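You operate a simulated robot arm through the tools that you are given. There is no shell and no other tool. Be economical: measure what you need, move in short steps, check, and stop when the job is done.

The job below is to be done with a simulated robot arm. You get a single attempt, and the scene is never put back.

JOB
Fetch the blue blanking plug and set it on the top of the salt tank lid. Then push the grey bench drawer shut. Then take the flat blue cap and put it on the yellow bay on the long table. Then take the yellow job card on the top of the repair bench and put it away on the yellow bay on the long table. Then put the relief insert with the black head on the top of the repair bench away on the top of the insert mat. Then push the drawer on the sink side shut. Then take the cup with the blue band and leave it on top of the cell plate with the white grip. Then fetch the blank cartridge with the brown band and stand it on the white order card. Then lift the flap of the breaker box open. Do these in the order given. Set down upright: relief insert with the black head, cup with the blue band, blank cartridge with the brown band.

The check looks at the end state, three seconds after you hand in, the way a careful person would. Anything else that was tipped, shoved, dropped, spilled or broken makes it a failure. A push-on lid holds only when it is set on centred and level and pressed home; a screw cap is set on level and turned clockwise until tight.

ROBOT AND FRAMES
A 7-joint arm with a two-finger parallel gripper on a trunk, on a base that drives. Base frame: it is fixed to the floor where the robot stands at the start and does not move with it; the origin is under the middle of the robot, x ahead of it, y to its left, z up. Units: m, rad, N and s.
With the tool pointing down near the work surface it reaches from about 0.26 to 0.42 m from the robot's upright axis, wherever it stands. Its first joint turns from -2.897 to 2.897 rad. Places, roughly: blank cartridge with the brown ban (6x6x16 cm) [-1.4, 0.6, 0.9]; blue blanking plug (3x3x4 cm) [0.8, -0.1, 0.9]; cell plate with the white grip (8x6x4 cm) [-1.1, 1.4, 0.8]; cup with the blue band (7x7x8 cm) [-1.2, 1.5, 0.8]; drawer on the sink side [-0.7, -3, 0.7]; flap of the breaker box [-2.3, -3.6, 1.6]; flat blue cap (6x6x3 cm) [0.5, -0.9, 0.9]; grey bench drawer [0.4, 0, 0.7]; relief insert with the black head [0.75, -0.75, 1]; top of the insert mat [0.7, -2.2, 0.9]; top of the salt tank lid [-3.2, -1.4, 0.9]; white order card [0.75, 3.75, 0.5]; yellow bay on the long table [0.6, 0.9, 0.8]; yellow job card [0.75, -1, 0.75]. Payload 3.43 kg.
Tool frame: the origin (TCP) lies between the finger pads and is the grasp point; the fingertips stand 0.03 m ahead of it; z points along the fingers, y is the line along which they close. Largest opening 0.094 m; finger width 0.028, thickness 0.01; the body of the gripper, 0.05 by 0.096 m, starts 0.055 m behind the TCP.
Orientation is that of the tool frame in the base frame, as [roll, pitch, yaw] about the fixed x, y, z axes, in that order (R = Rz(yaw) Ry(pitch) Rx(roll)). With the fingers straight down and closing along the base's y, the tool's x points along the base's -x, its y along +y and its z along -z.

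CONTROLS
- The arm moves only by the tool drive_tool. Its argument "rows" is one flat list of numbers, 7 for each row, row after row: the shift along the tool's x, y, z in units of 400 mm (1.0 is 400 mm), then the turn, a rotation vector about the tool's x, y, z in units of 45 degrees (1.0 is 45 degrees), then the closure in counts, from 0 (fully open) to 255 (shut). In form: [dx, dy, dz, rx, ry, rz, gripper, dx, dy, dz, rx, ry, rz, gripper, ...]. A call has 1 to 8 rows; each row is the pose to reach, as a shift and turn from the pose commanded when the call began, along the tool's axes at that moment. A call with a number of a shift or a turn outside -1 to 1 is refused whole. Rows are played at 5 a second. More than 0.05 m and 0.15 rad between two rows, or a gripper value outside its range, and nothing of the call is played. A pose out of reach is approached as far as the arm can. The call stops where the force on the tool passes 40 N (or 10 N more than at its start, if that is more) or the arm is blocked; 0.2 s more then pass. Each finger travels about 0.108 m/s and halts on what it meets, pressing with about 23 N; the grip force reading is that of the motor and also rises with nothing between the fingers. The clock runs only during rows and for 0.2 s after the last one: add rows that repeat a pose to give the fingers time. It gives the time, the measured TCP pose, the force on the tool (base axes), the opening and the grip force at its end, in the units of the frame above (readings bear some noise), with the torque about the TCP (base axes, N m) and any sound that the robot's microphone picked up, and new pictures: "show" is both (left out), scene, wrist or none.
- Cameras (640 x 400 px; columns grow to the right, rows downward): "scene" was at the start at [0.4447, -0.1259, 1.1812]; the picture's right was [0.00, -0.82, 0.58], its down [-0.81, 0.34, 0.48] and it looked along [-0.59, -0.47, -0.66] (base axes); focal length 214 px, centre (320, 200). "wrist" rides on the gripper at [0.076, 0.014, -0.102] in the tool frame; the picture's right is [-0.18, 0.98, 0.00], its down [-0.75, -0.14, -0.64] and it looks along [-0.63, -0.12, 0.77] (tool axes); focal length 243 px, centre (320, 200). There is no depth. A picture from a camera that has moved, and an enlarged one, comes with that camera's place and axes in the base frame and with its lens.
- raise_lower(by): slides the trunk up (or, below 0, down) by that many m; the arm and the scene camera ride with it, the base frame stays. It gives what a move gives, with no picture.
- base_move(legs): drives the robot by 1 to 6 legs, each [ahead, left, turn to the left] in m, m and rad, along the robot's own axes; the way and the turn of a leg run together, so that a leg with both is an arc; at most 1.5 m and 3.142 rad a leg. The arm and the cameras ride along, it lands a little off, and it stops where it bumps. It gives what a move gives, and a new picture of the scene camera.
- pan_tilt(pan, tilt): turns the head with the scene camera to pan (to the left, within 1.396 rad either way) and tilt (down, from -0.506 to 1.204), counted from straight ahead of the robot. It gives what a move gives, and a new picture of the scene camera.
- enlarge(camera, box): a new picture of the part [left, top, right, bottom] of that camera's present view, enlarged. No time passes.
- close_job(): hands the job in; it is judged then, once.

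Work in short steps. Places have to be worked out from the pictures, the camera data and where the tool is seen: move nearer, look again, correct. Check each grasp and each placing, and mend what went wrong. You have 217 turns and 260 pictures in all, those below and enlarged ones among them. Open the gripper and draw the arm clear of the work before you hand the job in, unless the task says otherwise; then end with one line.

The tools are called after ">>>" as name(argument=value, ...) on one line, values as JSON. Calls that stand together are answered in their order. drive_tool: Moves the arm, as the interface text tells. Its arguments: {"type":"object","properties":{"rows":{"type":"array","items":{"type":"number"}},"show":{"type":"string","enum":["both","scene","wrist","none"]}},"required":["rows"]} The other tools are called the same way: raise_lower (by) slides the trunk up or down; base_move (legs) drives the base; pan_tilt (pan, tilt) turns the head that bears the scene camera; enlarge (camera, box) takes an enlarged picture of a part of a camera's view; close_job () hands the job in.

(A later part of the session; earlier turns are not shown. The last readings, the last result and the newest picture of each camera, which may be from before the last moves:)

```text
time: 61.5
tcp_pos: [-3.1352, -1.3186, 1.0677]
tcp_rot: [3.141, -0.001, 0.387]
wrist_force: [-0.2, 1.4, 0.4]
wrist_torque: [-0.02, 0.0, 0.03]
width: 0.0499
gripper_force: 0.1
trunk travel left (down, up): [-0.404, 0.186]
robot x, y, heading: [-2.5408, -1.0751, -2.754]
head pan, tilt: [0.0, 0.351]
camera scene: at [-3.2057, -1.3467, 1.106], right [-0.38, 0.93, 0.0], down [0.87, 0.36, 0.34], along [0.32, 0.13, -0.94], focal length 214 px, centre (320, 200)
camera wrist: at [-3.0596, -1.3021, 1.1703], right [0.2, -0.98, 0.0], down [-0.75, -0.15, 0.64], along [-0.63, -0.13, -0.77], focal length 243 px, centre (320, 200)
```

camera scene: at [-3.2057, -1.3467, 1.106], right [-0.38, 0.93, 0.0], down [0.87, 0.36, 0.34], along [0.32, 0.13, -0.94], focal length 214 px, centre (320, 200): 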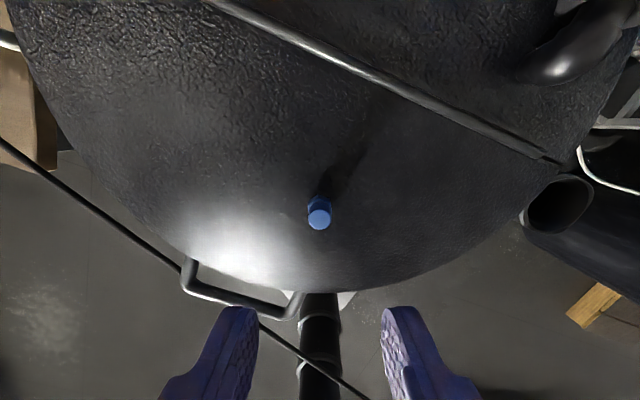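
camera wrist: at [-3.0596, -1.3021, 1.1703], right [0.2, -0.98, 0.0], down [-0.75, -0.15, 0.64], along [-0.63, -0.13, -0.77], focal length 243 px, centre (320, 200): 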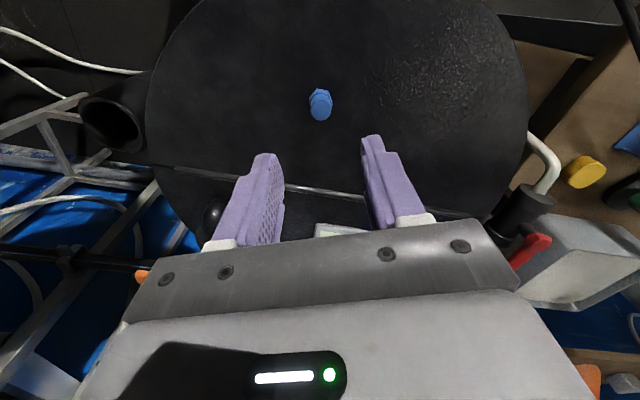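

The plug stands on the lid. I raise, draw the arm back, and back away from the cord.

>>> raise_lower(by=0.1)

>>> drive_tool(rows=[0.12, 0, 0, 0, 0, 0, 120, 0.24, 0, 0, 0, 0, 0, 120, 0.36, -0.03, 0, 0, 0, 0, 120, 0.48, -0.06, 0, 0, 0, 0, 120, 0.6, -0.09, 0, 0, 0, 0, 180, 0.72, -0.12, 0, 0, 0, 0, 255], show="none")

>>> base_move(legs=[[-1.3, 0, 0], [-0.8, 0, 0], [0, 0, 2.6]])

```text
time: 62.8
tcp_pos: [-3.136, -1.3182, 1.1674]
tcp_rot: [-3.141, -0.001, 0.389]
wrist_force: [0.0, -0.1, -0.6]
wrist_torque: [0.01, 0.0, 0.04]
width: 0.0497
gripper_force: 0.0
trunk travel left (down, up): [-0.504, 0.086]
robot x, y, heading: [-2.5374, -1.0773, -2.751]
head pan, tilt: [0.0, 0.351]
```

```text
time: 64.2
tcp_pos: [-2.8865, -1.1618, 1.1676]
tcp_rot: [-3.141, -0.001, 0.39]
wrist_force: [-0.8, -0.3, -0.4]
wrist_torque: [-0.04, 0.03, -0.01]
width: 0.0
gripper_force: 23.3
trunk travel left (down, up): [-0.504, 0.086]
robot x, y, heading: [-2.5327, -1.0754, -2.749]
head pan, tilt: [0.0, 0.351]
```

```text
time: 80.7
tcp_pos: [-0.246, -0.4215, 1.1669]
tcp_rot: [3.141, 0.0, 2.946]
wrist_force: [-1.1, -0.2, 0.5]
wrist_torque: [-0.03, -0.01, 0.0]
width: 0.0002
gripper_force: 23.5
trunk travel left (down, up): [-0.504, 0.086]
robot x, y, heading: [-0.5889, -0.2996, -0.201]
head pan, tilt: [0.0, 0.351]
camera scene: at [-0.1687, -0.4375, 1.2046], right [-0.2, -0.98, 0.0], down [-0.92, 0.18, 0.34], along [-0.34, 0.07, -0.94], focal length 214 px, centre (320, 200)
```

scene: 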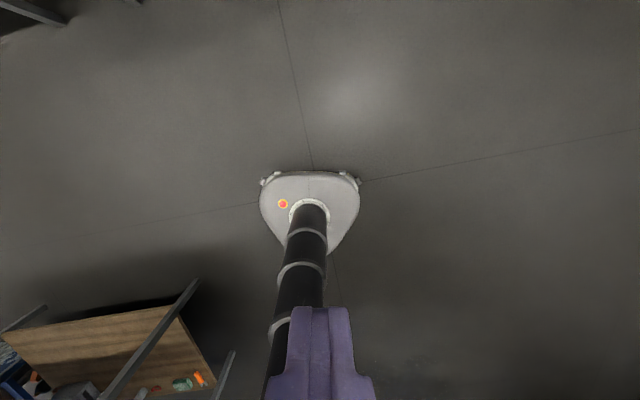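

I turn the tool to horizontal, pointing ahead, which suits pushing the drawer and gives a forward view.

>>> drive_tool(rows=[-0.06, 0.05, 0, 0, -0.166, 0, 255, -0.12, 0.1, 0, 0, -0.333, 0, 255, -0.18, 0.15, 0, 0, -0.5, 0, 255, -0.24, 0.2, 0, 0, -0.667, 0, 255, -0.3, 0.22, 0, 0, -0.833, 0, 255, -0.36, 0.22, 0, 0, -1, 0, 255], show="none")

>>> drive_tool(rows=[0, 0, 0, 0, -0.166, 0, 255, 0, 0, 0, 0, -0.333, 0, 255, 0, 0, 0, 0, -0.5, 0, 255, 0, 0, 0, 0, -0.667, 0, 255, 0, 0, 0, 0, -0.833, 0, 255, 0, 0, 0, 0, -1, 0, 255], show="none")

>>> pan_tilt(pan=0, tilt=0.35)

```text
time: 82.1
tcp_pos: [-0.086, -0.3633, 1.1649]
tcp_rot: [-3.14, 0.787, 2.945]
wrist_force: [-0.1, 0.0, 0.6]
wrist_torque: [0.04, 0.01, -0.01]
width: 0.0002
gripper_force: 22.9
trunk travel left (down, up): [-0.504, 0.086]
robot x, y, heading: [-0.5873, -0.2996, -0.195]
head pan, tilt: [0.0, 0.351]
```

```text
time: 83.5
tcp_pos: [-0.0874, -0.3648, 1.1617]
tcp_rot: [3.135, 1.511, 2.932]
wrist_force: [50.8, -17.0, -30.6]
wrist_torque: [0.51, -0.03, 0.88]
width: 0.0001
gripper_force: 23.0
trunk travel left (down, up): [-0.504, 0.086]
robot x, y, heading: [-0.582, -0.3015, -0.197]
head pan, tilt: [0.0, 0.351]
stopped in row 6: the force on the tool passed its limit at 217 N (the readings are from after the stop); the commanded pose is now the measured one
```

```text
time: 84.1
tcp_pos: [-0.0885, -0.3649, 1.1609]
tcp_rot: [-3.139, 1.51, 2.943]
wrist_force: [76.6, -28.1, -32.8]
wrist_torque: [1.25, 1.58, 1.56]
width: 0.0
gripper_force: 22.5
trunk travel left (down, up): [-0.504, 0.086]
robot x, y, heading: [-0.5891, -0.3015, -0.198]
head pan, tilt: [0.0, 0.351]
camera scene: at [-0.1177, -0.3586, 1.2427], right [-0.2, -0.98, 0.0], down [-0.39, 0.08, -0.92], along [0.9, -0.18, -0.4], focal length 214 px, centre (320, 200)
```

scene: 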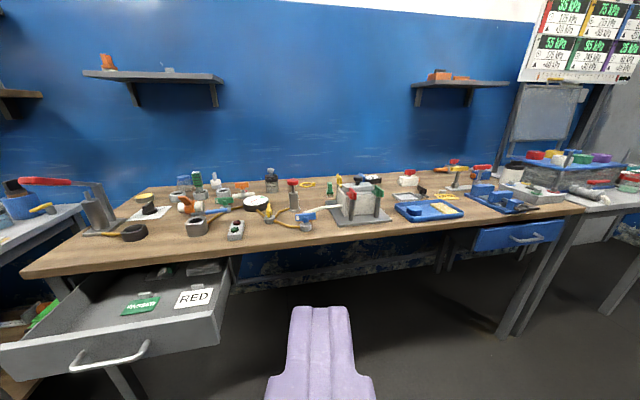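

The hand touched the arm's own structure at full pitch, so I ease the pitch back about 10°.

>>> drive_tool(rows=[0, 0, 0.03, 0, 0.1, 0, 255, 0, 0, 0.06, 0, 0.2, 0, 255, 0, 0, 0.06, 0, 0.25, 0, 255], show="none")

```text
time: 84.9
tcp_pos: [-0.0635, -0.3721, 1.161]
tcp_rot: [-3.138, 1.317, 2.947]
wrist_force: [0.2, 0.2, -0.2]
wrist_torque: [-0.01, -0.01, 0.0]
width: 0.0
gripper_force: 23.1
trunk travel left (down, up): [-0.504, 0.086]
robot x, y, heading: [-0.586, -0.3006, -0.192]
head pan, tilt: [0.0, 0.351]
```

From this view the drawer front is at x ≈ 0.26, z 0.71–0.80, centred near y ≈ 0.03 with a handle. I square up to it and lower the trunk.

>>> base_move(legs=[[0, 0, 0.192], [0, 0.3, 0]])

>>> raise_lower(by=-0.385)

>>> drive_tool(rows=[0, 0, 0, 0, 0, 0, 255], show="scene")

```text
time: 87.7
tcp_pos: [-0.0609, 0.0428, 1.1612]
tcp_rot: [-3.137, 1.316, -3.132]
wrist_force: [-0.1, 0.2, -0.4]
wrist_torque: [-0.05, -0.01, -0.03]
width: 0.0002
gripper_force: 22.5
trunk travel left (down, up): [-0.504, 0.086]
robot x, y, heading: [-0.5848, 0.0043, 0.011]
head pan, tilt: [0.0, 0.351]
camera scene: at [-0.0761, 0.0433, 1.2468], right [0.0, -1.0, 0.0], down [-0.57, 0.0, -0.82], along [0.82, 0.0, -0.57], focal length 214 px, centre (320, 200)
```

scene: 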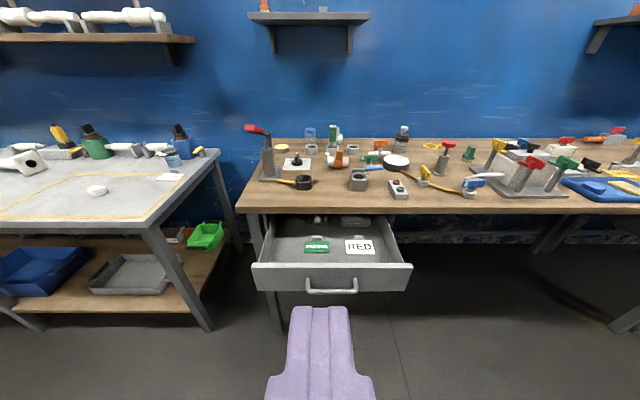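

```text
time: 91.4
tcp_pos: [-0.0613, 0.0419, 0.7762]
tcp_rot: [-3.141, 1.317, -3.136]
wrist_force: [0.2, -0.2, -0.7]
wrist_torque: [-0.02, -0.01, 0.02]
width: 0.0
gripper_force: 22.9
trunk travel left (down, up): [-0.119, 0.471]
robot x, y, heading: [-0.5874, 0.0033, -0.001]
head pan, tilt: [0.0, 0.351]
```

```text
time: 91.8
tcp_pos: [-0.0617, 0.042, 0.7757]
tcp_rot: [-3.14, 1.318, -3.137]
wrist_force: [0.0, -0.8, 0.1]
wrist_torque: [-0.01, -0.02, 0.01]
width: 0.0
gripper_force: 22.8
trunk travel left (down, up): [-0.119, 0.471]
robot x, y, heading: [-0.5863, 0.0054, 0.004]
head pan, tilt: [0.0, 0.351]
camera scene: at [-0.0762, 0.0423, 0.8619], right [0.0, -1.0, 0.0], down [-0.57, 0.0, -0.82], along [0.82, 0.0, -0.57], focal length 214 px, centre (320, 200)
```

scene: 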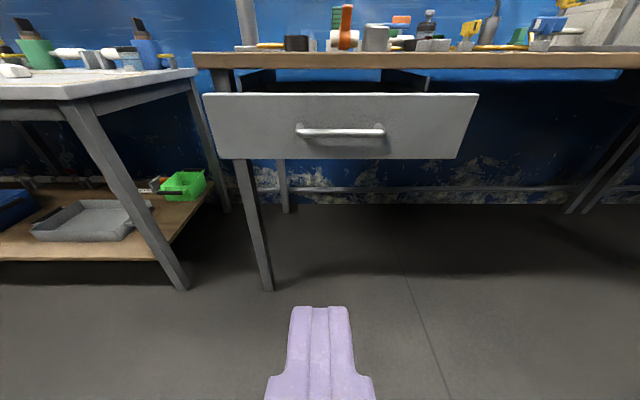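

The handle is at about (0.2, 0.013, 0.77), level with my fingertips. I shift right 3 cm and drive up close to it.

>>> base_move(legs=[[0, -0.03, 0], [0.2, 0, 0]])

```text
time: 93.8
tcp_pos: [0.1292, 0.0161, 0.7761]
tcp_rot: [-3.14, 1.319, -3.131]
wrist_force: [-0.2, 0.3, 0.9]
wrist_torque: [0.04, 0.0, -0.01]
width: 0.0003
gripper_force: 23.0
trunk travel left (down, up): [-0.119, 0.471]
robot x, y, heading: [-0.3953, -0.0209, 0.008]
head pan, tilt: [0.0, 0.351]
camera scene: at [0.1147, 0.0165, 0.8619], right [0.01, -1.0, 0.0], down [-0.57, -0.01, -0.82], along [0.82, 0.01, -0.57], focal length 214 px, centre (320, 200)
```

scene: 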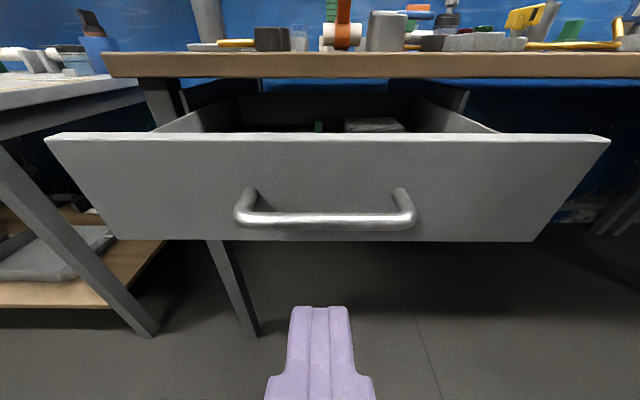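

Tips are aimed at the handle bar. I push ahead with the base and check midway.

>>> base_move(legs=[[0.15, 0, 0]])

```text
time: 95.2
tcp_pos: [0.2795, 0.0181, 0.7755]
tcp_rot: [-3.14, 1.317, -3.129]
wrist_force: [-1.1, -0.3, 1.1]
wrist_torque: [0.05, -0.02, 0.0]
width: 0.0
gripper_force: 23.0
trunk travel left (down, up): [-0.119, 0.471]
robot x, y, heading: [-0.2471, -0.021, 0.011]
head pan, tilt: [0.0, 0.351]
camera scene: at [0.2644, 0.0182, 0.8619], right [0.01, -1.0, 0.0], down [-0.57, -0.01, -0.82], along [0.82, 0.01, -0.57], focal length 214 px, centre (320, 200)
```

scene: 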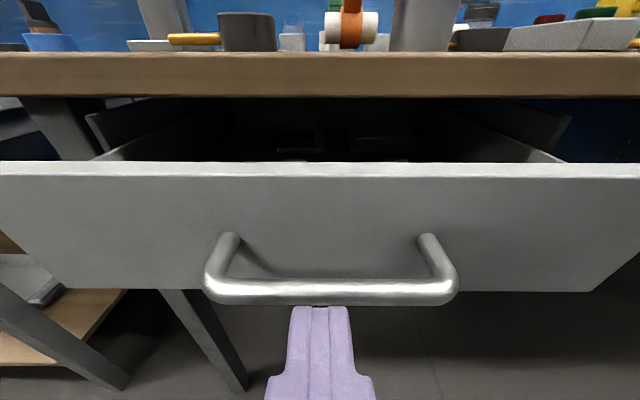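

The tips meet the handle. I keep pushing.

>>> base_move(legs=[[0.1, 0, 0]])

```text
time: 96.4
tcp_pos: [0.3716, 0.0186, 0.7754]
tcp_rot: [-3.135, 1.312, -3.126]
wrist_force: [-0.6, 0.3, -0.5]
wrist_torque: [-0.01, -0.03, 0.0]
width: 0.0
gripper_force: 23.5
trunk travel left (down, up): [-0.119, 0.471]
robot x, y, heading: [-0.151, -0.0193, 0.008]
head pan, tilt: [0.0, 0.351]
stopped in leg 1: the force on the tool passed its limit at 52 N (the readings are from after the stop); the commanded pose is now the measured one
camera scene: at [0.3579, 0.0197, 0.8614], right [0.01, -1.0, 0.0], down [-0.57, -0.01, -0.82], along [0.82, 0.01, -0.57], focal length 214 px, centre (320, 200)
```

scene: 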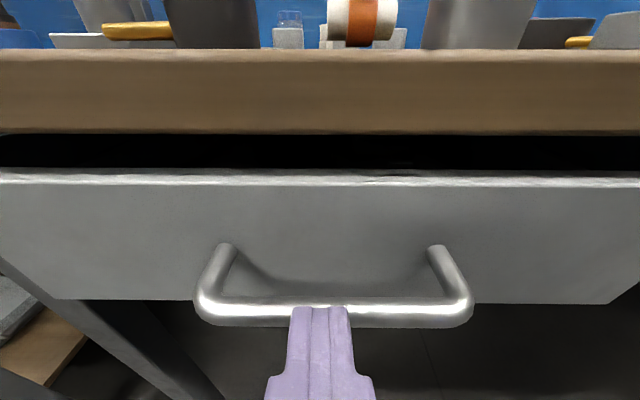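

The push stopped at 52 N with the panel near flush with the bench edge. I push once more with the arm to tell whether it is fully home.

>>> drive_tool(rows=[-0.004, 0, 0.02, 0, 0, 0, 255, -0.008, 0, 0.04, 0, 0, 0, 255, -0.012, 0, 0.06, 0, 0, 0, 255], show="scene")

```text
time: 96.8
tcp_pos: [0.3732, 0.02, 0.7747]
tcp_rot: [-3.136, 1.308, -3.124]
wrist_force: [-24.4, -0.6, 20.7]
wrist_torque: [-0.13, -0.37, -0.15]
width: 0.0
gripper_force: 23.1
trunk travel left (down, up): [-0.119, 0.471]
robot x, y, heading: [-0.1544, -0.0239, 0.013]
head pan, tilt: [0.0, 0.351]
stopped in row 2: the force on the tool passed its limit at 50 N (the readings are from after the stop); the commanded pose is now the measured one
camera scene: at [0.3586, 0.0196, 0.8615], right [0.01, -1.0, 0.0], down [-0.58, -0.01, -0.82], along [0.82, 0.01, -0.58], focal length 214 px, centre (320, 200)
```

scene: 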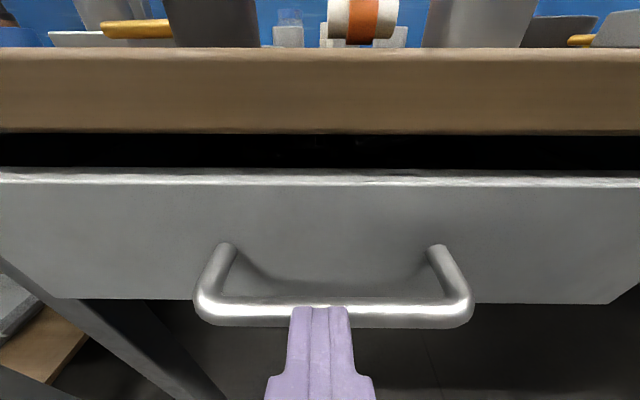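

It is firmly home. I back off and raise the trunk, then drive over toward the right side of the bench to look at the cap, card and insert.

>>> base_move(legs=[[-0.35, 0, 0]])

>>> raise_lower(by=0.4)

>>> base_move(legs=[[0, -0.85, 0]])

```text
time: 99.1
tcp_pos: [0.0368, 0.0158, 0.7724]
tcp_rot: [-3.136, 1.305, -3.128]
wrist_force: [-0.2, 0.2, -0.5]
wrist_torque: [0.02, 0.0, -0.01]
width: 0.0001
gripper_force: 23.0
trunk travel left (down, up): [-0.119, 0.471]
robot x, y, heading: [-0.4921, -0.0268, 0.003]
head pan, tilt: [0.0, 0.351]
camera scene: at [0.0215, 0.0157, 0.8591], right [0.01, -1.0, 0.0], down [-0.58, -0.01, -0.82], along [0.82, 0.01, -0.58], focal length 214 px, centre (320, 200)
```

scene: 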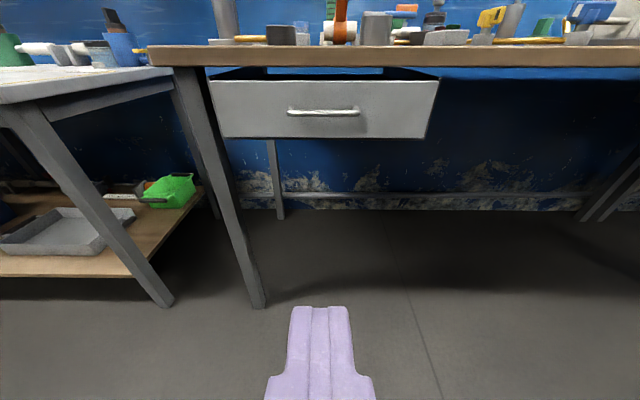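

```text
time: 102.9
tcp_pos: [0.0358, 0.0161, 1.172]
tcp_rot: [-3.138, 1.303, -3.128]
wrist_force: [0.0, -0.1, 0.1]
wrist_torque: [0.01, 0.0, -0.02]
width: 0.0
gripper_force: 22.7
trunk travel left (down, up): [-0.519, 0.071]
robot x, y, heading: [-0.4921, -0.029, 0.007]
head pan, tilt: [0.0, 0.351]
```

```text
time: 107.4
tcp_pos: [0.0507, -0.8114, 1.1727]
tcp_rot: [-3.14, 1.304, -3.111]
wrist_force: [-0.3, -0.6, -0.9]
wrist_torque: [0.01, -0.02, -0.01]
width: 0.0001
gripper_force: 22.5
trunk travel left (down, up): [-0.519, 0.071]
robot x, y, heading: [-0.4779, -0.859, 0.029]
head pan, tilt: [0.0, 0.351]
camera scene: at [0.0368, -0.8123, 1.2592], right [0.03, -1.0, 0.0], down [-0.58, -0.02, -0.82], along [0.81, 0.02, -0.58], focal length 214 px, centre (320, 200)
```

scene: 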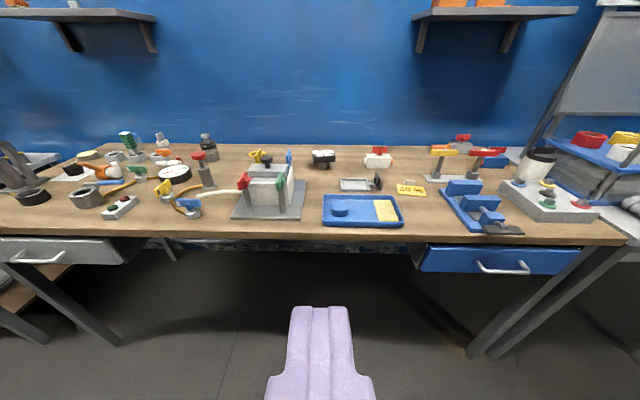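

The blue tray ahead seems to hold the round blue cap. I enlarge that part.

>>> enlarge(camera="scene", box=[300, 130, 540, 250])

```text
2.67 times, centred on (420, 190) of scene
camera zoom: at [0.0368, -0.8123, 1.2592], right [0.03, -1.0, 0.0], down [-0.58, -0.02, -0.82], along [0.81, 0.02, -0.58], focal length 572 px, centre (53, 227)
```

zoom: 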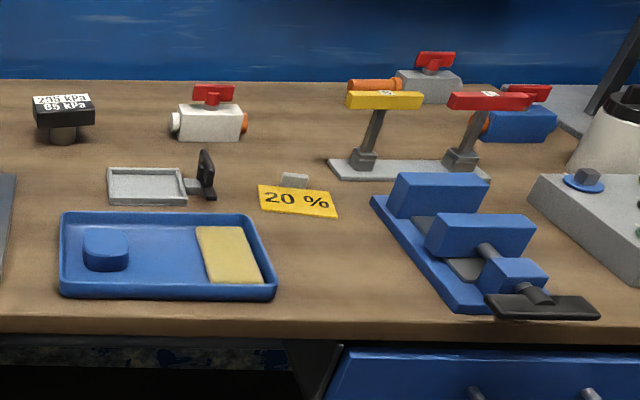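

The cap sits in the blue tray at about (0.53, -0.86); the "20 %" yellow card at about (0.67, -1.12); the black-headed insert near (0.83, -0.81). I bring the tool back to pointing down.

>>> drive_tool(rows=[0, 0, 0, 0, 0.166, 0, 200, 0, 0, 0, 0, 0.333, 0, 100, 0, 0, 0, 0, 0.5, 0, 60, 0, 0, 0, 0, 0.667, 0, 60, 0, 0, 0, 0, 0.83, 0, 60], show="none")

>>> drive_tool(rows=[0, 0, 0, 0, 0.166, 0, 60, 0, 0, 0, 0, 0.333, 0, 60, 0, 0, 0, 0, 0.5, 0, 60, 0, 0, 0, 0, 0.667, 0, 60, 0, 0, 0, 0, 0.83, 0, 60], show="none")

>>> base_move(legs=[[0, 0, -0.029], [0.45, 0, 0]])

```text
time: 108.6
tcp_pos: [0.0509, -0.8113, 1.1728]
tcp_rot: [-3.14, 0.65, -3.113]
wrist_force: [0.3, 0.0, 0.4]
wrist_torque: [0.02, 0.0, -0.03]
width: 0.0719
gripper_force: 0.0
trunk travel left (down, up): [-0.519, 0.071]
robot x, y, heading: [-0.4774, -0.8618, 0.032]
head pan, tilt: [0.0, 0.351]
```

```text
time: 109.8
tcp_pos: [0.0519, -0.8112, 1.1728]
tcp_rot: [3.14, -0.002, -3.115]
wrist_force: [0.2, -0.4, 0.9]
wrist_torque: [0.01, 0.01, 0.0]
width: 0.0717
gripper_force: 0.0
trunk travel left (down, up): [-0.519, 0.071]
robot x, y, heading: [-0.4773, -0.8615, 0.026]
head pan, tilt: [0.0, 0.351]
```

```text
time: 112.8
tcp_pos: [0.5045, -0.8207, 1.1737]
tcp_rot: [3.14, 0.0, -3.133]
wrist_force: [0.2, -1.5, 0.8]
wrist_torque: [0.0, 0.02, 0.0]
width: 0.072
gripper_force: 0.1
trunk travel left (down, up): [-0.519, 0.071]
robot x, y, heading: [-0.0245, -0.8598, 0.009]
head pan, tilt: [0.0, 0.351]
camera scene: at [0.5829, -0.8202, 1.2113], right [0.01, -1.0, 0.0], down [-0.94, -0.01, 0.34], along [-0.34, 0.0, -0.94], focal length 214 px, centre (320, 200)
```

scene: 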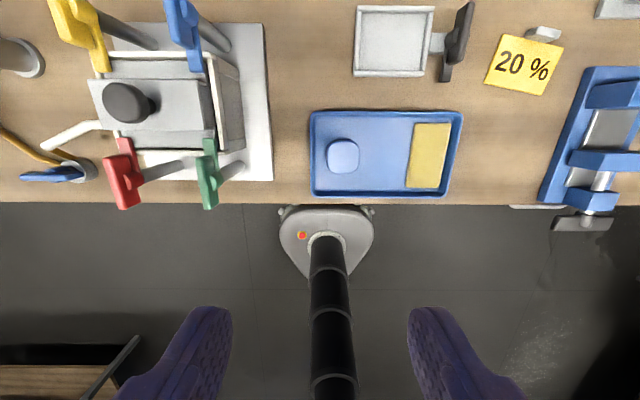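

I centre above the cap and lower to look closely.

>>> drive_tool(rows=[-0.079, -0.086, 0, 0, 0, 0, 30, -0.079, -0.086, 0, 0, 0, 0, 30], show="none")

>>> raise_lower(by=-0.2)

>>> drive_tool(rows=[0, 0, 0, 0, 0, 0, 30], show="both")

```text
time: 113.4
tcp_pos: [0.5317, -0.8523, 1.1736]
tcp_rot: [-3.141, -0.001, -3.132]
wrist_force: [-0.6, 0.5, 0.4]
wrist_torque: [-0.02, 0.0, -0.02]
width: 0.0828
gripper_force: 0.1
trunk travel left (down, up): [-0.519, 0.071]
robot x, y, heading: [-0.0257, -0.8612, 0.009]
head pan, tilt: [0.0, 0.351]
```

```text
time: 115.6
tcp_pos: [0.5319, -0.8539, 0.9734]
tcp_rot: [-3.142, 0.001, -3.135]
wrist_force: [0.0, -0.2, 0.4]
wrist_torque: [0.01, 0.0, -0.03]
width: 0.0827
gripper_force: 0.1
trunk travel left (down, up): [-0.319, 0.271]
robot x, y, heading: [-0.0237, -0.8591, 0.005]
head pan, tilt: [0.0, 0.351]
```

```text
time: 116.0
tcp_pos: [0.5321, -0.8555, 0.9736]
tcp_rot: [-3.142, 0.0, -3.134]
wrist_force: [-0.6, 0.1, 0.4]
wrist_torque: [0.0, 0.03, 0.0]
width: 0.0829
gripper_force: 0.0
trunk travel left (down, up): [-0.319, 0.271]
robot x, y, heading: [-0.0248, -0.8597, 0.008]
head pan, tilt: [0.0, 0.351]
camera scene: at [0.6116, -0.8533, 1.0122], right [0.01, -1.0, 0.0], down [-0.94, -0.01, 0.34], along [-0.34, 0.0, -0.94], focal length 214 px, centre (320, 200)
camera wrist: at [0.4562, -0.8406, 1.0765], right [0.18, 0.98, 0.0], down [0.75, -0.13, 0.64], along [0.63, -0.11, -0.77], focal length 243 px, centre (320, 200)
```

scene: 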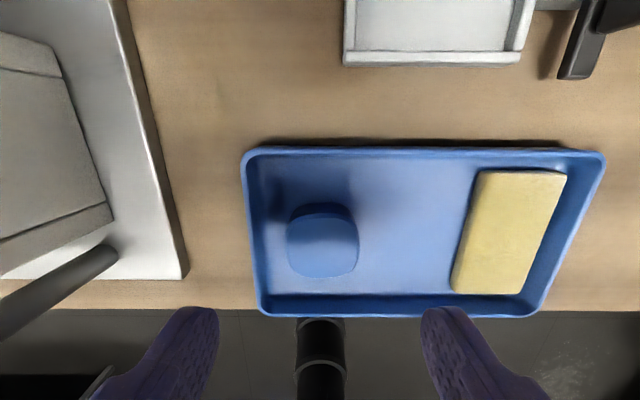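
wrist: 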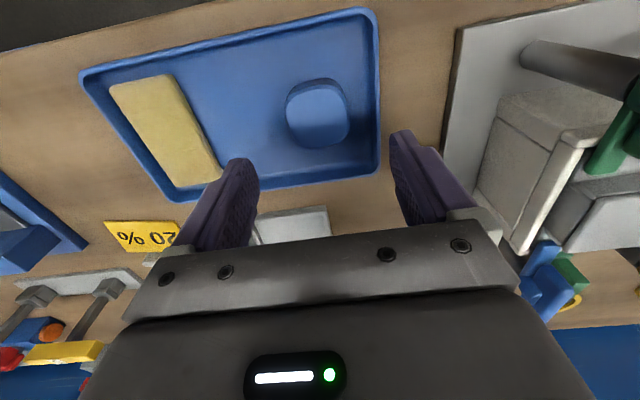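

The cap top is at (0.524, -0.854, 0.877), about 5 cm wide, with 2 cm to the tray wall on the left. I narrow the fingers to 6.6 cm and descend.

>>> drive_tool(rows=[0.02, -0.003, 0.05, 0, 0, 0, 76, 0.02, -0.003, 0.12, 0, 0, 0, 76, 0.02, -0.003, 0.17, 0, 0, 0, 76, 0.02, -0.003, 0.19, 0, 0, 0, 76, 0.02, -0.003, 0.2, 0, 0, 0, 76], show="both")

```text
time: 117.2
tcp_pos: [0.5265, -0.8554, 0.8938]
tcp_rot: [3.141, 0.001, -3.134]
wrist_force: [-0.7, 0.1, 6.2]
wrist_torque: [0.23, 0.1, 0.0]
width: 0.0662
gripper_force: 0.1
trunk travel left (down, up): [-0.319, 0.271]
robot x, y, heading: [-0.0257, -0.862, 0.008]
head pan, tilt: [0.0, 0.351]
camera scene: at [0.6051, -0.8543, 0.9329], right [0.01, -1.0, 0.0], down [-0.94, -0.01, 0.34], along [-0.34, 0.0, -0.94], focal length 214 px, centre (320, 200)
camera wrist: at [0.4497, -0.8416, 0.9968], right [0.18, 0.98, 0.0], down [0.75, -0.13, 0.64], along [0.63, -0.11, -0.77], focal length 243 px, centre (320, 200)
```

scene: 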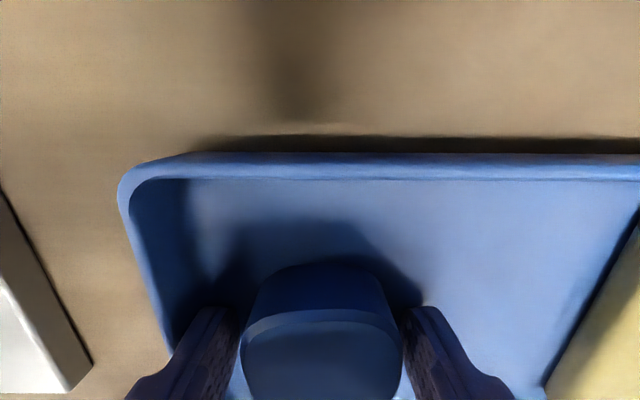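
wrist: 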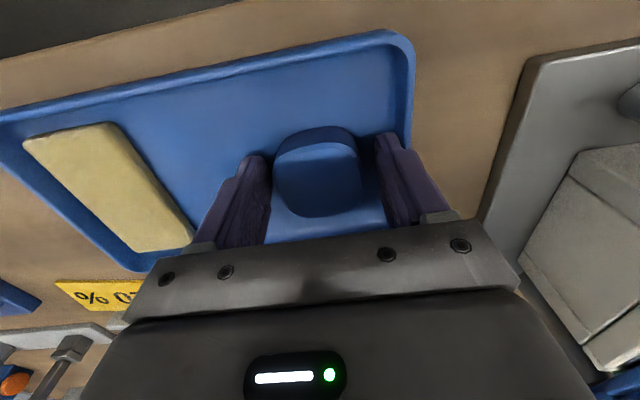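

The left finger lightly touches the tray (6 N). I raise a hair and close on the cap.

>>> drive_tool(rows=[0, 0, -0.006, 0, 0, 0, 100, 0, 0, -0.006, 0, 0, 0, 180, 0, 0, -0.006, 0, 0, 0, 255, 0, 0, -0.006, 0, 0, 0, 255], show="none")

>>> drive_tool(rows=[0, 0, -0.1, 0, 0, 0, 255, 0, 0, -0.2, 0, 0, 0, 255, 0, 0, -0.25, 0, 0, 0, 255], show="both")

```text
time: 118.2
tcp_pos: [0.5257, -0.855, 0.895]
tcp_rot: [-3.141, 0.001, -3.135]
wrist_force: [-0.6, 0.1, 0.6]
wrist_torque: [0.02, -0.02, 0.03]
width: 0.0488
gripper_force: 23.2
trunk travel left (down, up): [-0.319, 0.271]
robot x, y, heading: [-0.0227, -0.8562, 0.005]
head pan, tilt: [0.0, 0.351]
```

```text
time: 119.0
tcp_pos: [0.5261, -0.856, 0.9952]
tcp_rot: [-3.141, 0.0, -3.134]
wrist_force: [0.1, 0.1, 0.7]
wrist_torque: [-0.01, -0.01, -0.02]
width: 0.0491
gripper_force: 22.6
trunk travel left (down, up): [-0.319, 0.271]
robot x, y, heading: [-0.0239, -0.8626, 0.004]
head pan, tilt: [0.0, 0.351]
camera scene: at [0.6039, -0.8557, 1.0353], right [0.01, -1.0, 0.0], down [-0.94, -0.01, 0.34], along [-0.34, 0.0, -0.94], focal length 214 px, centre (320, 200)
camera wrist: at [0.4486, -0.843, 1.0995], right [0.18, 0.98, 0.0], down [0.75, -0.14, 0.64], along [0.63, -0.11, -0.77], focal length 243 px, centre (320, 200)
```

scene: 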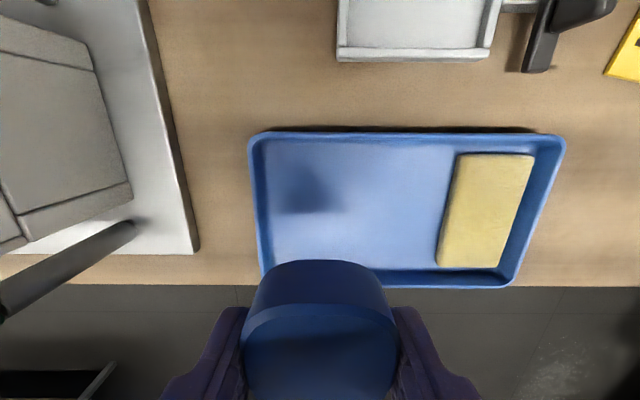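
wrist: 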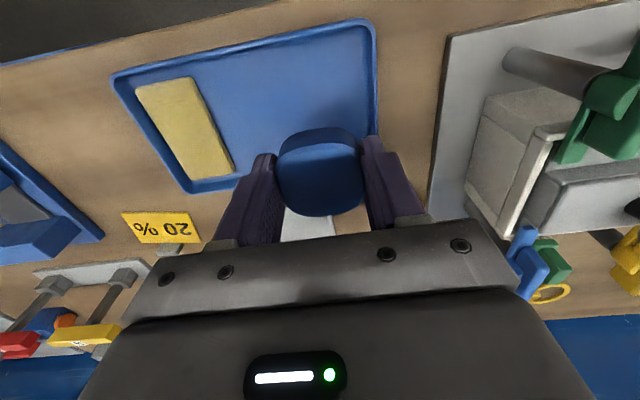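

The cap is held. I raise, back off, and strafe left to the long table with the yellow-outlined bay.

>>> raise_lower(by=0.2)

>>> base_move(legs=[[-0.35, 0, 0], [0, 0.8, 0], [0, 0.75, 0]])

>>> pan_tilt(pan=0, tilt=-0.5)

```text
time: 121.2
tcp_pos: [0.5264, -0.856, 1.1957]
tcp_rot: [3.141, 0.0, -3.134]
wrist_force: [0.1, 1.1, -0.4]
wrist_torque: [-0.02, -0.01, 0.01]
width: 0.0493
gripper_force: 23.0
trunk travel left (down, up): [-0.519, 0.071]
robot x, y, heading: [-0.0279, -0.8595, 0.007]
head pan, tilt: [0.0, 0.351]
```

```text
time: 131.2
tcp_pos: [0.1175, 0.7275, 1.1964]
tcp_rot: [-3.14, -0.001, -3.117]
wrist_force: [-0.3, 0.8, 0.1]
wrist_torque: [0.0, -0.03, 0.0]
width: 0.0493
gripper_force: 23.1
trunk travel left (down, up): [-0.519, 0.071]
robot x, y, heading: [-0.4323, 0.7142, 0.021]
head pan, tilt: [0.0, 0.351]
camera scene: at [0.1967, 0.729, 1.2349], right [0.02, -1.0, 0.0], down [-0.94, -0.02, 0.34], along [-0.34, -0.01, -0.94], focal length 214 px, centre (320, 200)
```

scene: 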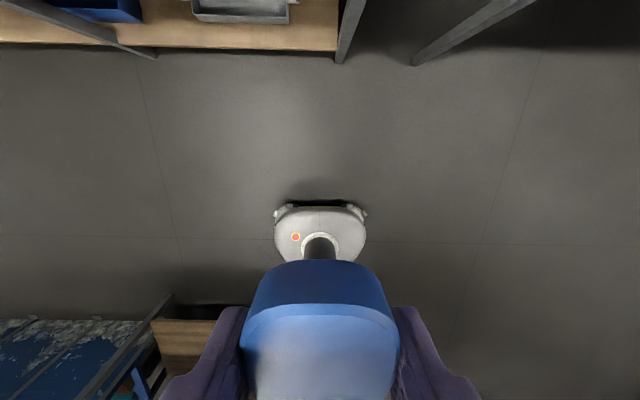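

```text
time: 132.3
tcp_pos: [0.1166, 0.7254, 1.1962]
tcp_rot: [3.14, 0.0, -3.118]
wrist_force: [-0.9, 0.1, -0.7]
wrist_torque: [0.05, -0.01, -0.02]
width: 0.0491
gripper_force: 22.4
trunk travel left (down, up): [-0.519, 0.071]
robot x, y, heading: [-0.4344, 0.7135, 0.017]
head pan, tilt: [0.0, -0.499]
camera scene: at [0.2691, 0.7302, 1.2609], right [0.02, -1.0, 0.0], down [-0.88, -0.02, -0.48], along [0.48, 0.01, -0.88], focal length 214 px, centre (320, 200)
```

scene: 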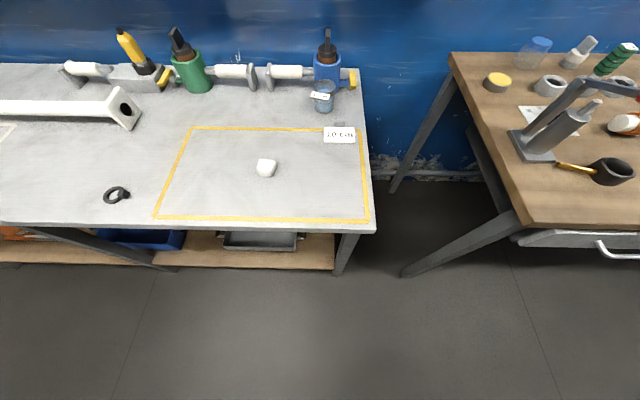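

The bay spans about x 0.47–0.75, y 0.62–1.1, with a white piece in its middle. I'll set the cap at about (0.56, 0.72), so I drive ahead and lower.

>>> base_move(legs=[[0.44, 0, 0]])

>>> pan_tilt(pan=0, tilt=0.2)

>>> raise_lower(by=-0.3)

>>> drive_tool(rows=[0, 0, 0, 0, 0, 0, 255], show="both")

```text
time: 135.0
tcp_pos: [0.5536, 0.7452, 1.1957]
tcp_rot: [3.141, 0.002, -3.106]
wrist_force: [0.5, -1.0, -0.8]
wrist_torque: [-0.01, 0.01, 0.04]
width: 0.0492
gripper_force: 23.2
trunk travel left (down, up): [-0.519, 0.071]
robot x, y, heading: [-0.0036, 0.7222, 0.038]
head pan, tilt: [0.0, -0.499]
camera scene: at [0.7038, 0.7505, 1.2605], right [0.04, -1.0, 0.0], down [-0.88, -0.03, -0.48], along [0.48, 0.02, -0.88], focal length 214 px, centre (320, 200)
```

scene: 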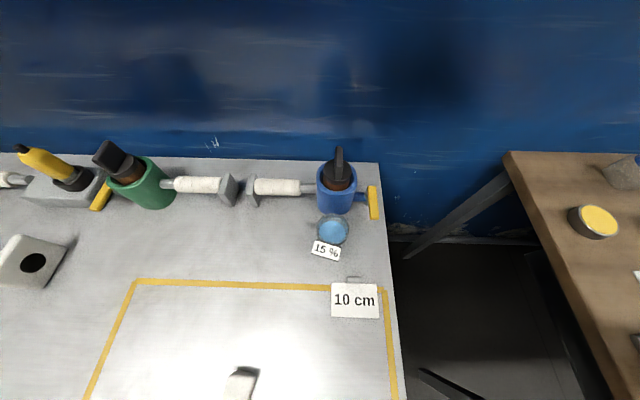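

```text
time: 136.1
tcp_pos: [0.5511, 0.7447, 1.1969]
tcp_rot: [-3.139, -0.001, -3.108]
wrist_force: [0.0, -0.1, -0.3]
wrist_torque: [0.0, 0.02, 0.02]
width: 0.049
gripper_force: 23.1
trunk travel left (down, up): [-0.519, 0.071]
robot x, y, heading: [0.0039, 0.7242, 0.038]
head pan, tilt: [0.0, 0.201]
camera scene: at [0.6446, 0.7484, 1.2348], right [0.04, -1.0, 0.0], down [-0.98, -0.03, 0.2], along [-0.2, -0.01, -0.98], focal length 214 px, centre (320, 200)
```

scene: 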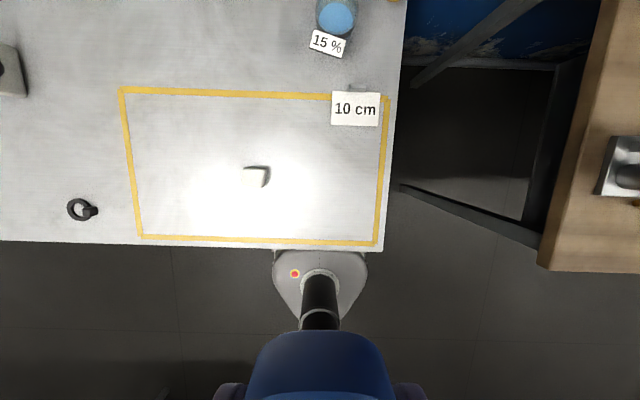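

```text
time: 139.1
tcp_pos: [0.5519, 0.7444, 0.8955]
tcp_rot: [3.14, 0.0, -3.106]
wrist_force: [0.1, 0.0, -0.8]
wrist_torque: [-0.04, 0.01, -0.01]
width: 0.0492
gripper_force: 22.8
trunk travel left (down, up): [-0.219, 0.371]
robot x, y, heading: [-0.0001, 0.7293, 0.035]
head pan, tilt: [0.0, 0.201]
```

```text
time: 139.5
tcp_pos: [0.552, 0.7447, 0.8959]
tcp_rot: [3.142, 0.0, -3.107]
wrist_force: [-0.3, -0.1, -1.2]
wrist_torque: [0.01, 0.0, 0.0]
width: 0.0491
gripper_force: 23.0
trunk travel left (down, up): [-0.219, 0.371]
robot x, y, heading: [0.0047, 0.7271, 0.038]
head pan, tilt: [0.0, 0.201]
camera scene: at [0.6445, 0.7485, 0.9349], right [0.04, -1.0, 0.0], down [-0.98, -0.03, 0.2], along [-0.2, -0.01, -0.98], focal length 214 px, centre (320, 200)
camera wrist: at [0.4748, 0.7565, 0.9992], right [0.15, 0.99, 0.0], down [0.76, -0.11, 0.64], along [0.63, -0.1, -0.77], focal length 243 px, centre (320, 200)
```

scene: 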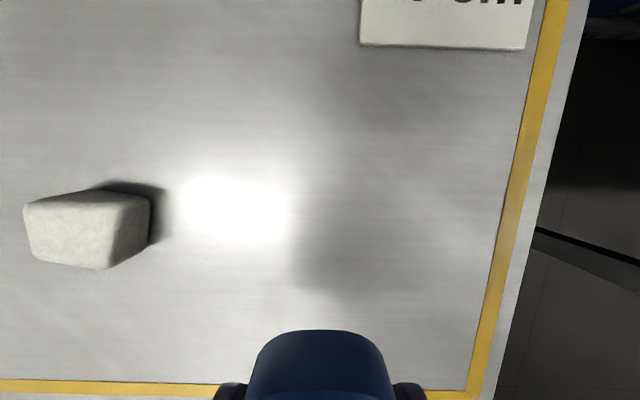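
wrist: 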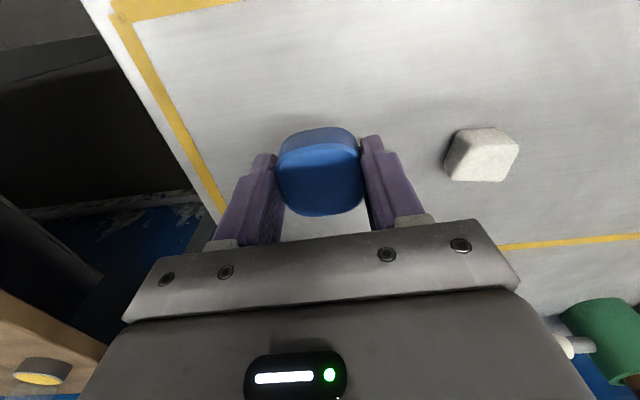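

Well inside the bay and clear of the white piece. I descend until contact.

>>> drive_tool(rows=[0, 0, 0.06, 0, 0, 0, 255, 0, 0, 0.1, 0, 0, 0, 255, 0, 0, 0.12, 0, 0, 0, 255, 0, 0, 0.135, 0, 0, 0, 255, 0, 0, 0.15, 0, 0, 0, 255, 0, 0, 0.165, 0, 0, 0, 255, 0, 0, 0.18, 0, 0, 0, 255], show="none")

```text
time: 141.1
tcp_pos: [0.5519, 0.7455, 0.8299]
tcp_rot: [-3.141, 0.008, -3.107]
wrist_force: [-5.7, -0.8, 22.2]
wrist_torque: [0.14, 0.5, 0.03]
width: 0.0493
gripper_force: 23.2
trunk travel left (down, up): [-0.219, 0.371]
robot x, y, heading: [0.0005, 0.7299, 0.034]
head pan, tilt: [0.0, 0.201]
stopped in row 7: the force on the tool passed its limit at 46 N (the readings are from after the stop); the commanded pose is now the measured one
```

Contact at TCP z 0.830. I ease up slightly, open, and lift away.

>>> drive_tool(rows=[0, 0, -0.005, 0, 0, 0, 255, 0, 0, -0.005, 0, 0, 0, 180, 0, 0, -0.005, 0, 0, 0, 100, 0, 0, -0.005, 0, 0, 0, 60, 0, 0, -0.1, 0, 0, 0, 60, 0, 0, -0.2, 0, 0, 0, 60, 0, 0, -0.3, 0, 0, 0, 60], show="wrist")

```text
time: 142.7
tcp_pos: [0.5548, 0.7476, 0.9498]
tcp_rot: [3.141, 0.003, -3.106]
wrist_force: [-0.2, 0.5, -0.5]
wrist_torque: [-0.02, -0.04, 0.01]
width: 0.0721
gripper_force: 0.0
trunk travel left (down, up): [-0.219, 0.371]
robot x, y, heading: [0.003, 0.7282, 0.032]
head pan, tilt: [0.0, 0.201]
camera wrist: at [0.4775, 0.758, 1.0524], right [0.15, 0.99, 0.0], down [0.76, -0.11, 0.64], along [0.64, -0.1, -0.76], focal length 243 px, centre (320, 200)
```

wrist: 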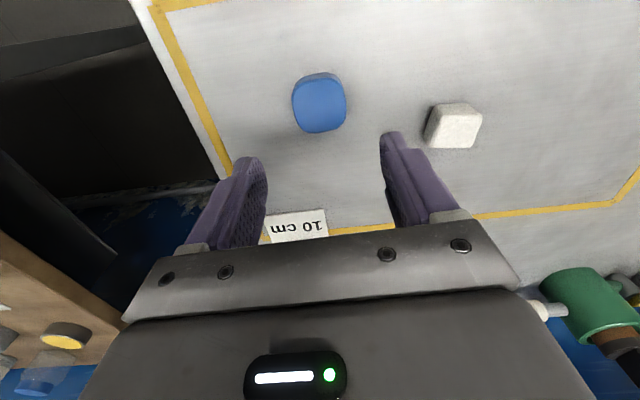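

The cap is in the bay. I raise, back off, and return to the right end of the repair bench for the yellow job card.

>>> raise_lower(by=0.28)

>>> base_move(legs=[[-0.45, 0, -0.034], [0, -1.0, 0], [0, -0.85, 0], [0.4, 0, 0]])

```text
time: 145.5
tcp_pos: [0.5548, 0.746, 1.229]
tcp_rot: [-3.14, 0.003, -3.105]
wrist_force: [0.3, -0.1, 0.5]
wrist_torque: [-0.02, -0.01, 0.0]
width: 0.0717
gripper_force: 0.1
trunk travel left (down, up): [-0.499, 0.091]
robot x, y, heading: [0.0016, 0.7289, 0.034]
head pan, tilt: [0.0, 0.201]
```

```text
time: 159.1
tcp_pos: [0.5043, -1.0838, 1.2284]
tcp_rot: [3.14, 0.003, -3.141]
wrist_force: [0.5, 0.0, -1.1]
wrist_torque: [-0.02, -0.01, 0.0]
width: 0.0719
gripper_force: 0.1
trunk travel left (down, up): [-0.499, 0.091]
robot x, y, heading: [-0.0493, -1.0795, -0.001]
head pan, tilt: [0.0, 0.201]
camera scene: at [0.5976, -1.0831, 1.268], right [0.0, -1.0, 0.0], down [-0.98, 0.0, 0.2], along [-0.2, 0.0, -0.98], focal length 214 px, centre (320, 200)
```

scene: 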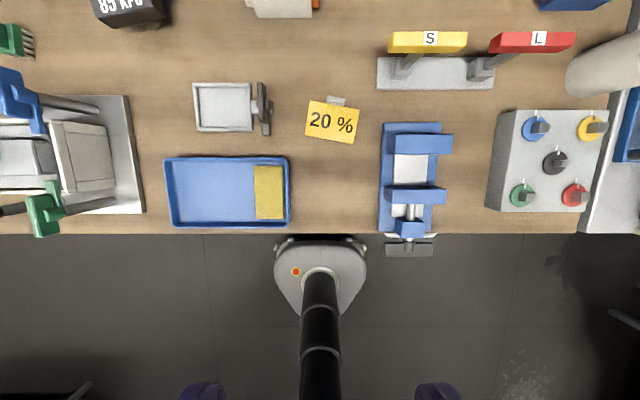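

I move over the card and take a closer look.

>>> base_move(legs=[[0.14, -0.02, 0]])

>>> raise_lower(by=-0.2)

>>> drive_tool(rows=[0, 0, 0, 0, 0, 0, 60], show="both")

```text
time: 160.4
tcp_pos: [0.6457, -1.104, 1.2284]
tcp_rot: [-3.141, 0.001, -3.139]
wrist_force: [0.8, 0.0, -0.1]
wrist_torque: [-0.04, 0.1, 0.0]
width: 0.0719
gripper_force: 0.0
trunk travel left (down, up): [-0.499, 0.091]
robot x, y, heading: [0.0866, -1.1044, 0.002]
head pan, tilt: [0.0, 0.201]
camera scene: at [0.7383, -1.1029, 1.2674], right [0.0, -1.0, 0.0], down [-0.98, 0.0, 0.2], along [-0.2, 0.0, -0.98], focal length 214 px, centre (320, 200)
```

scene: 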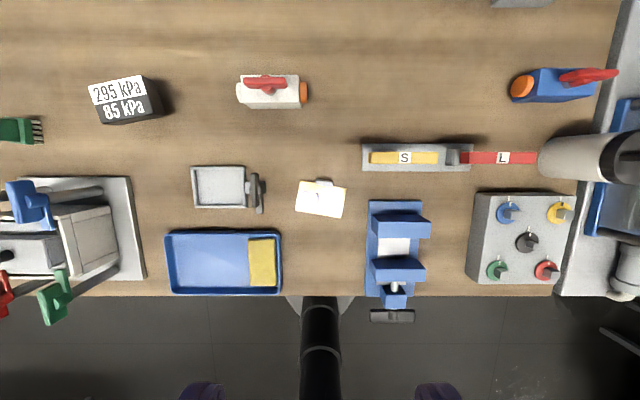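

```text
time: 162.6
tcp_pos: [0.645, -1.1028, 1.0305]
tcp_rot: [-3.142, 0.003, -3.139]
wrist_force: [-0.4, 0.0, 0.2]
wrist_torque: [-0.02, -0.03, 0.04]
width: 0.0718
gripper_force: 0.1
trunk travel left (down, up): [-0.299, 0.291]
robot x, y, heading: [0.0886, -1.1063, 0.003]
head pan, tilt: [0.0, 0.201]
```

```text
time: 162.9
tcp_pos: [0.643, -1.1025, 1.0289]
tcp_rot: [-3.141, 0.003, -3.14]
wrist_force: [0.1, 0.8, -0.3]
wrist_torque: [0.03, 0.02, -0.01]
width: 0.0721
gripper_force: 0.1
trunk travel left (down, up): [-0.299, 0.291]
robot x, y, heading: [0.0896, -1.1014, 0.0]
head pan, tilt: [0.0, 0.201]
camera scene: at [0.7365, -1.1027, 1.0685], right [0.0, -1.0, 0.0], down [-0.98, 0.0, 0.2], along [-0.2, 0.0, -0.98], focal length 214 px, centre (320, 200)
camera wrist: at [0.567, -1.089, 1.1321], right [0.18, 0.98, 0.0], down [0.75, -0.14, 0.65], along [0.63, -0.12, -0.76], focal length 243 px, centre (320, 200)
```

scene: 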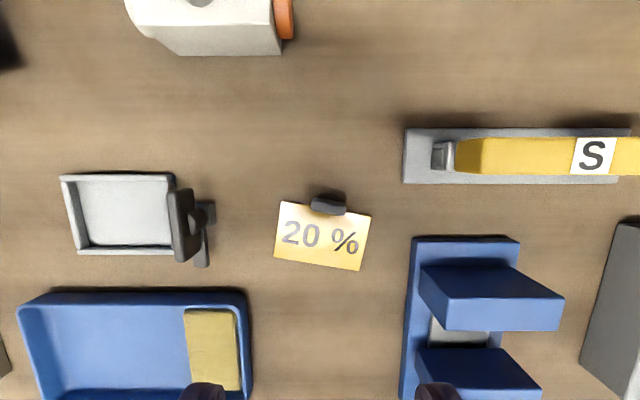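
wrist: 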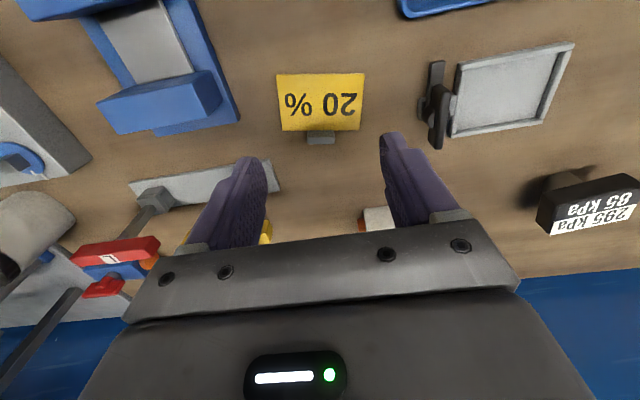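

The card lies flat with a raised grey tab at its rear edge, which is the grip. I enlarge to size it.

>>> enlarge(camera="scene", box=[240, 170, 400, 290])

>>> enlarge(camera="wrist", box=[250, 50, 410, 170])

```text
3.33 times, centred on (320, 230) of scene
camera zoom: at [0.7365, -1.1027, 1.0685], right [0.0, -1.0, 0.0], down [-0.98, 0.0, 0.2], along [-0.2, 0.0, -0.98], focal length 715 px, centre (320, 100)
```

zoom: 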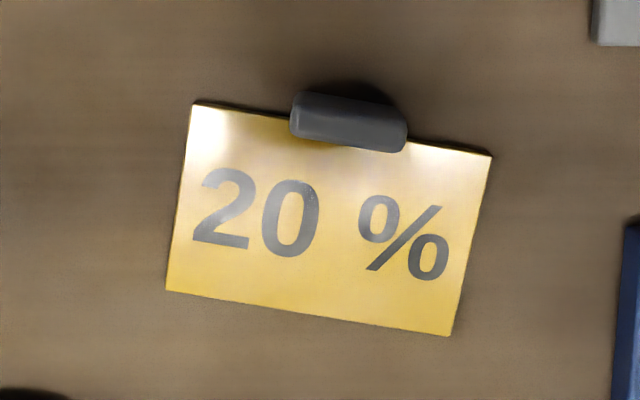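

```text
3.33 times, centred on (330, 110) of wrist
camera zoom: at [0.567, -1.089, 1.1321], right [0.18, 0.98, 0.0], down [0.75, -0.14, 0.65], along [0.63, -0.12, -0.76], focal length 809 px, centre (287, 500)
```

zoom: 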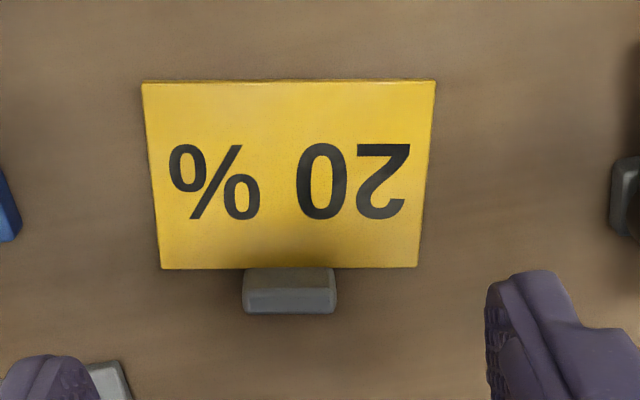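

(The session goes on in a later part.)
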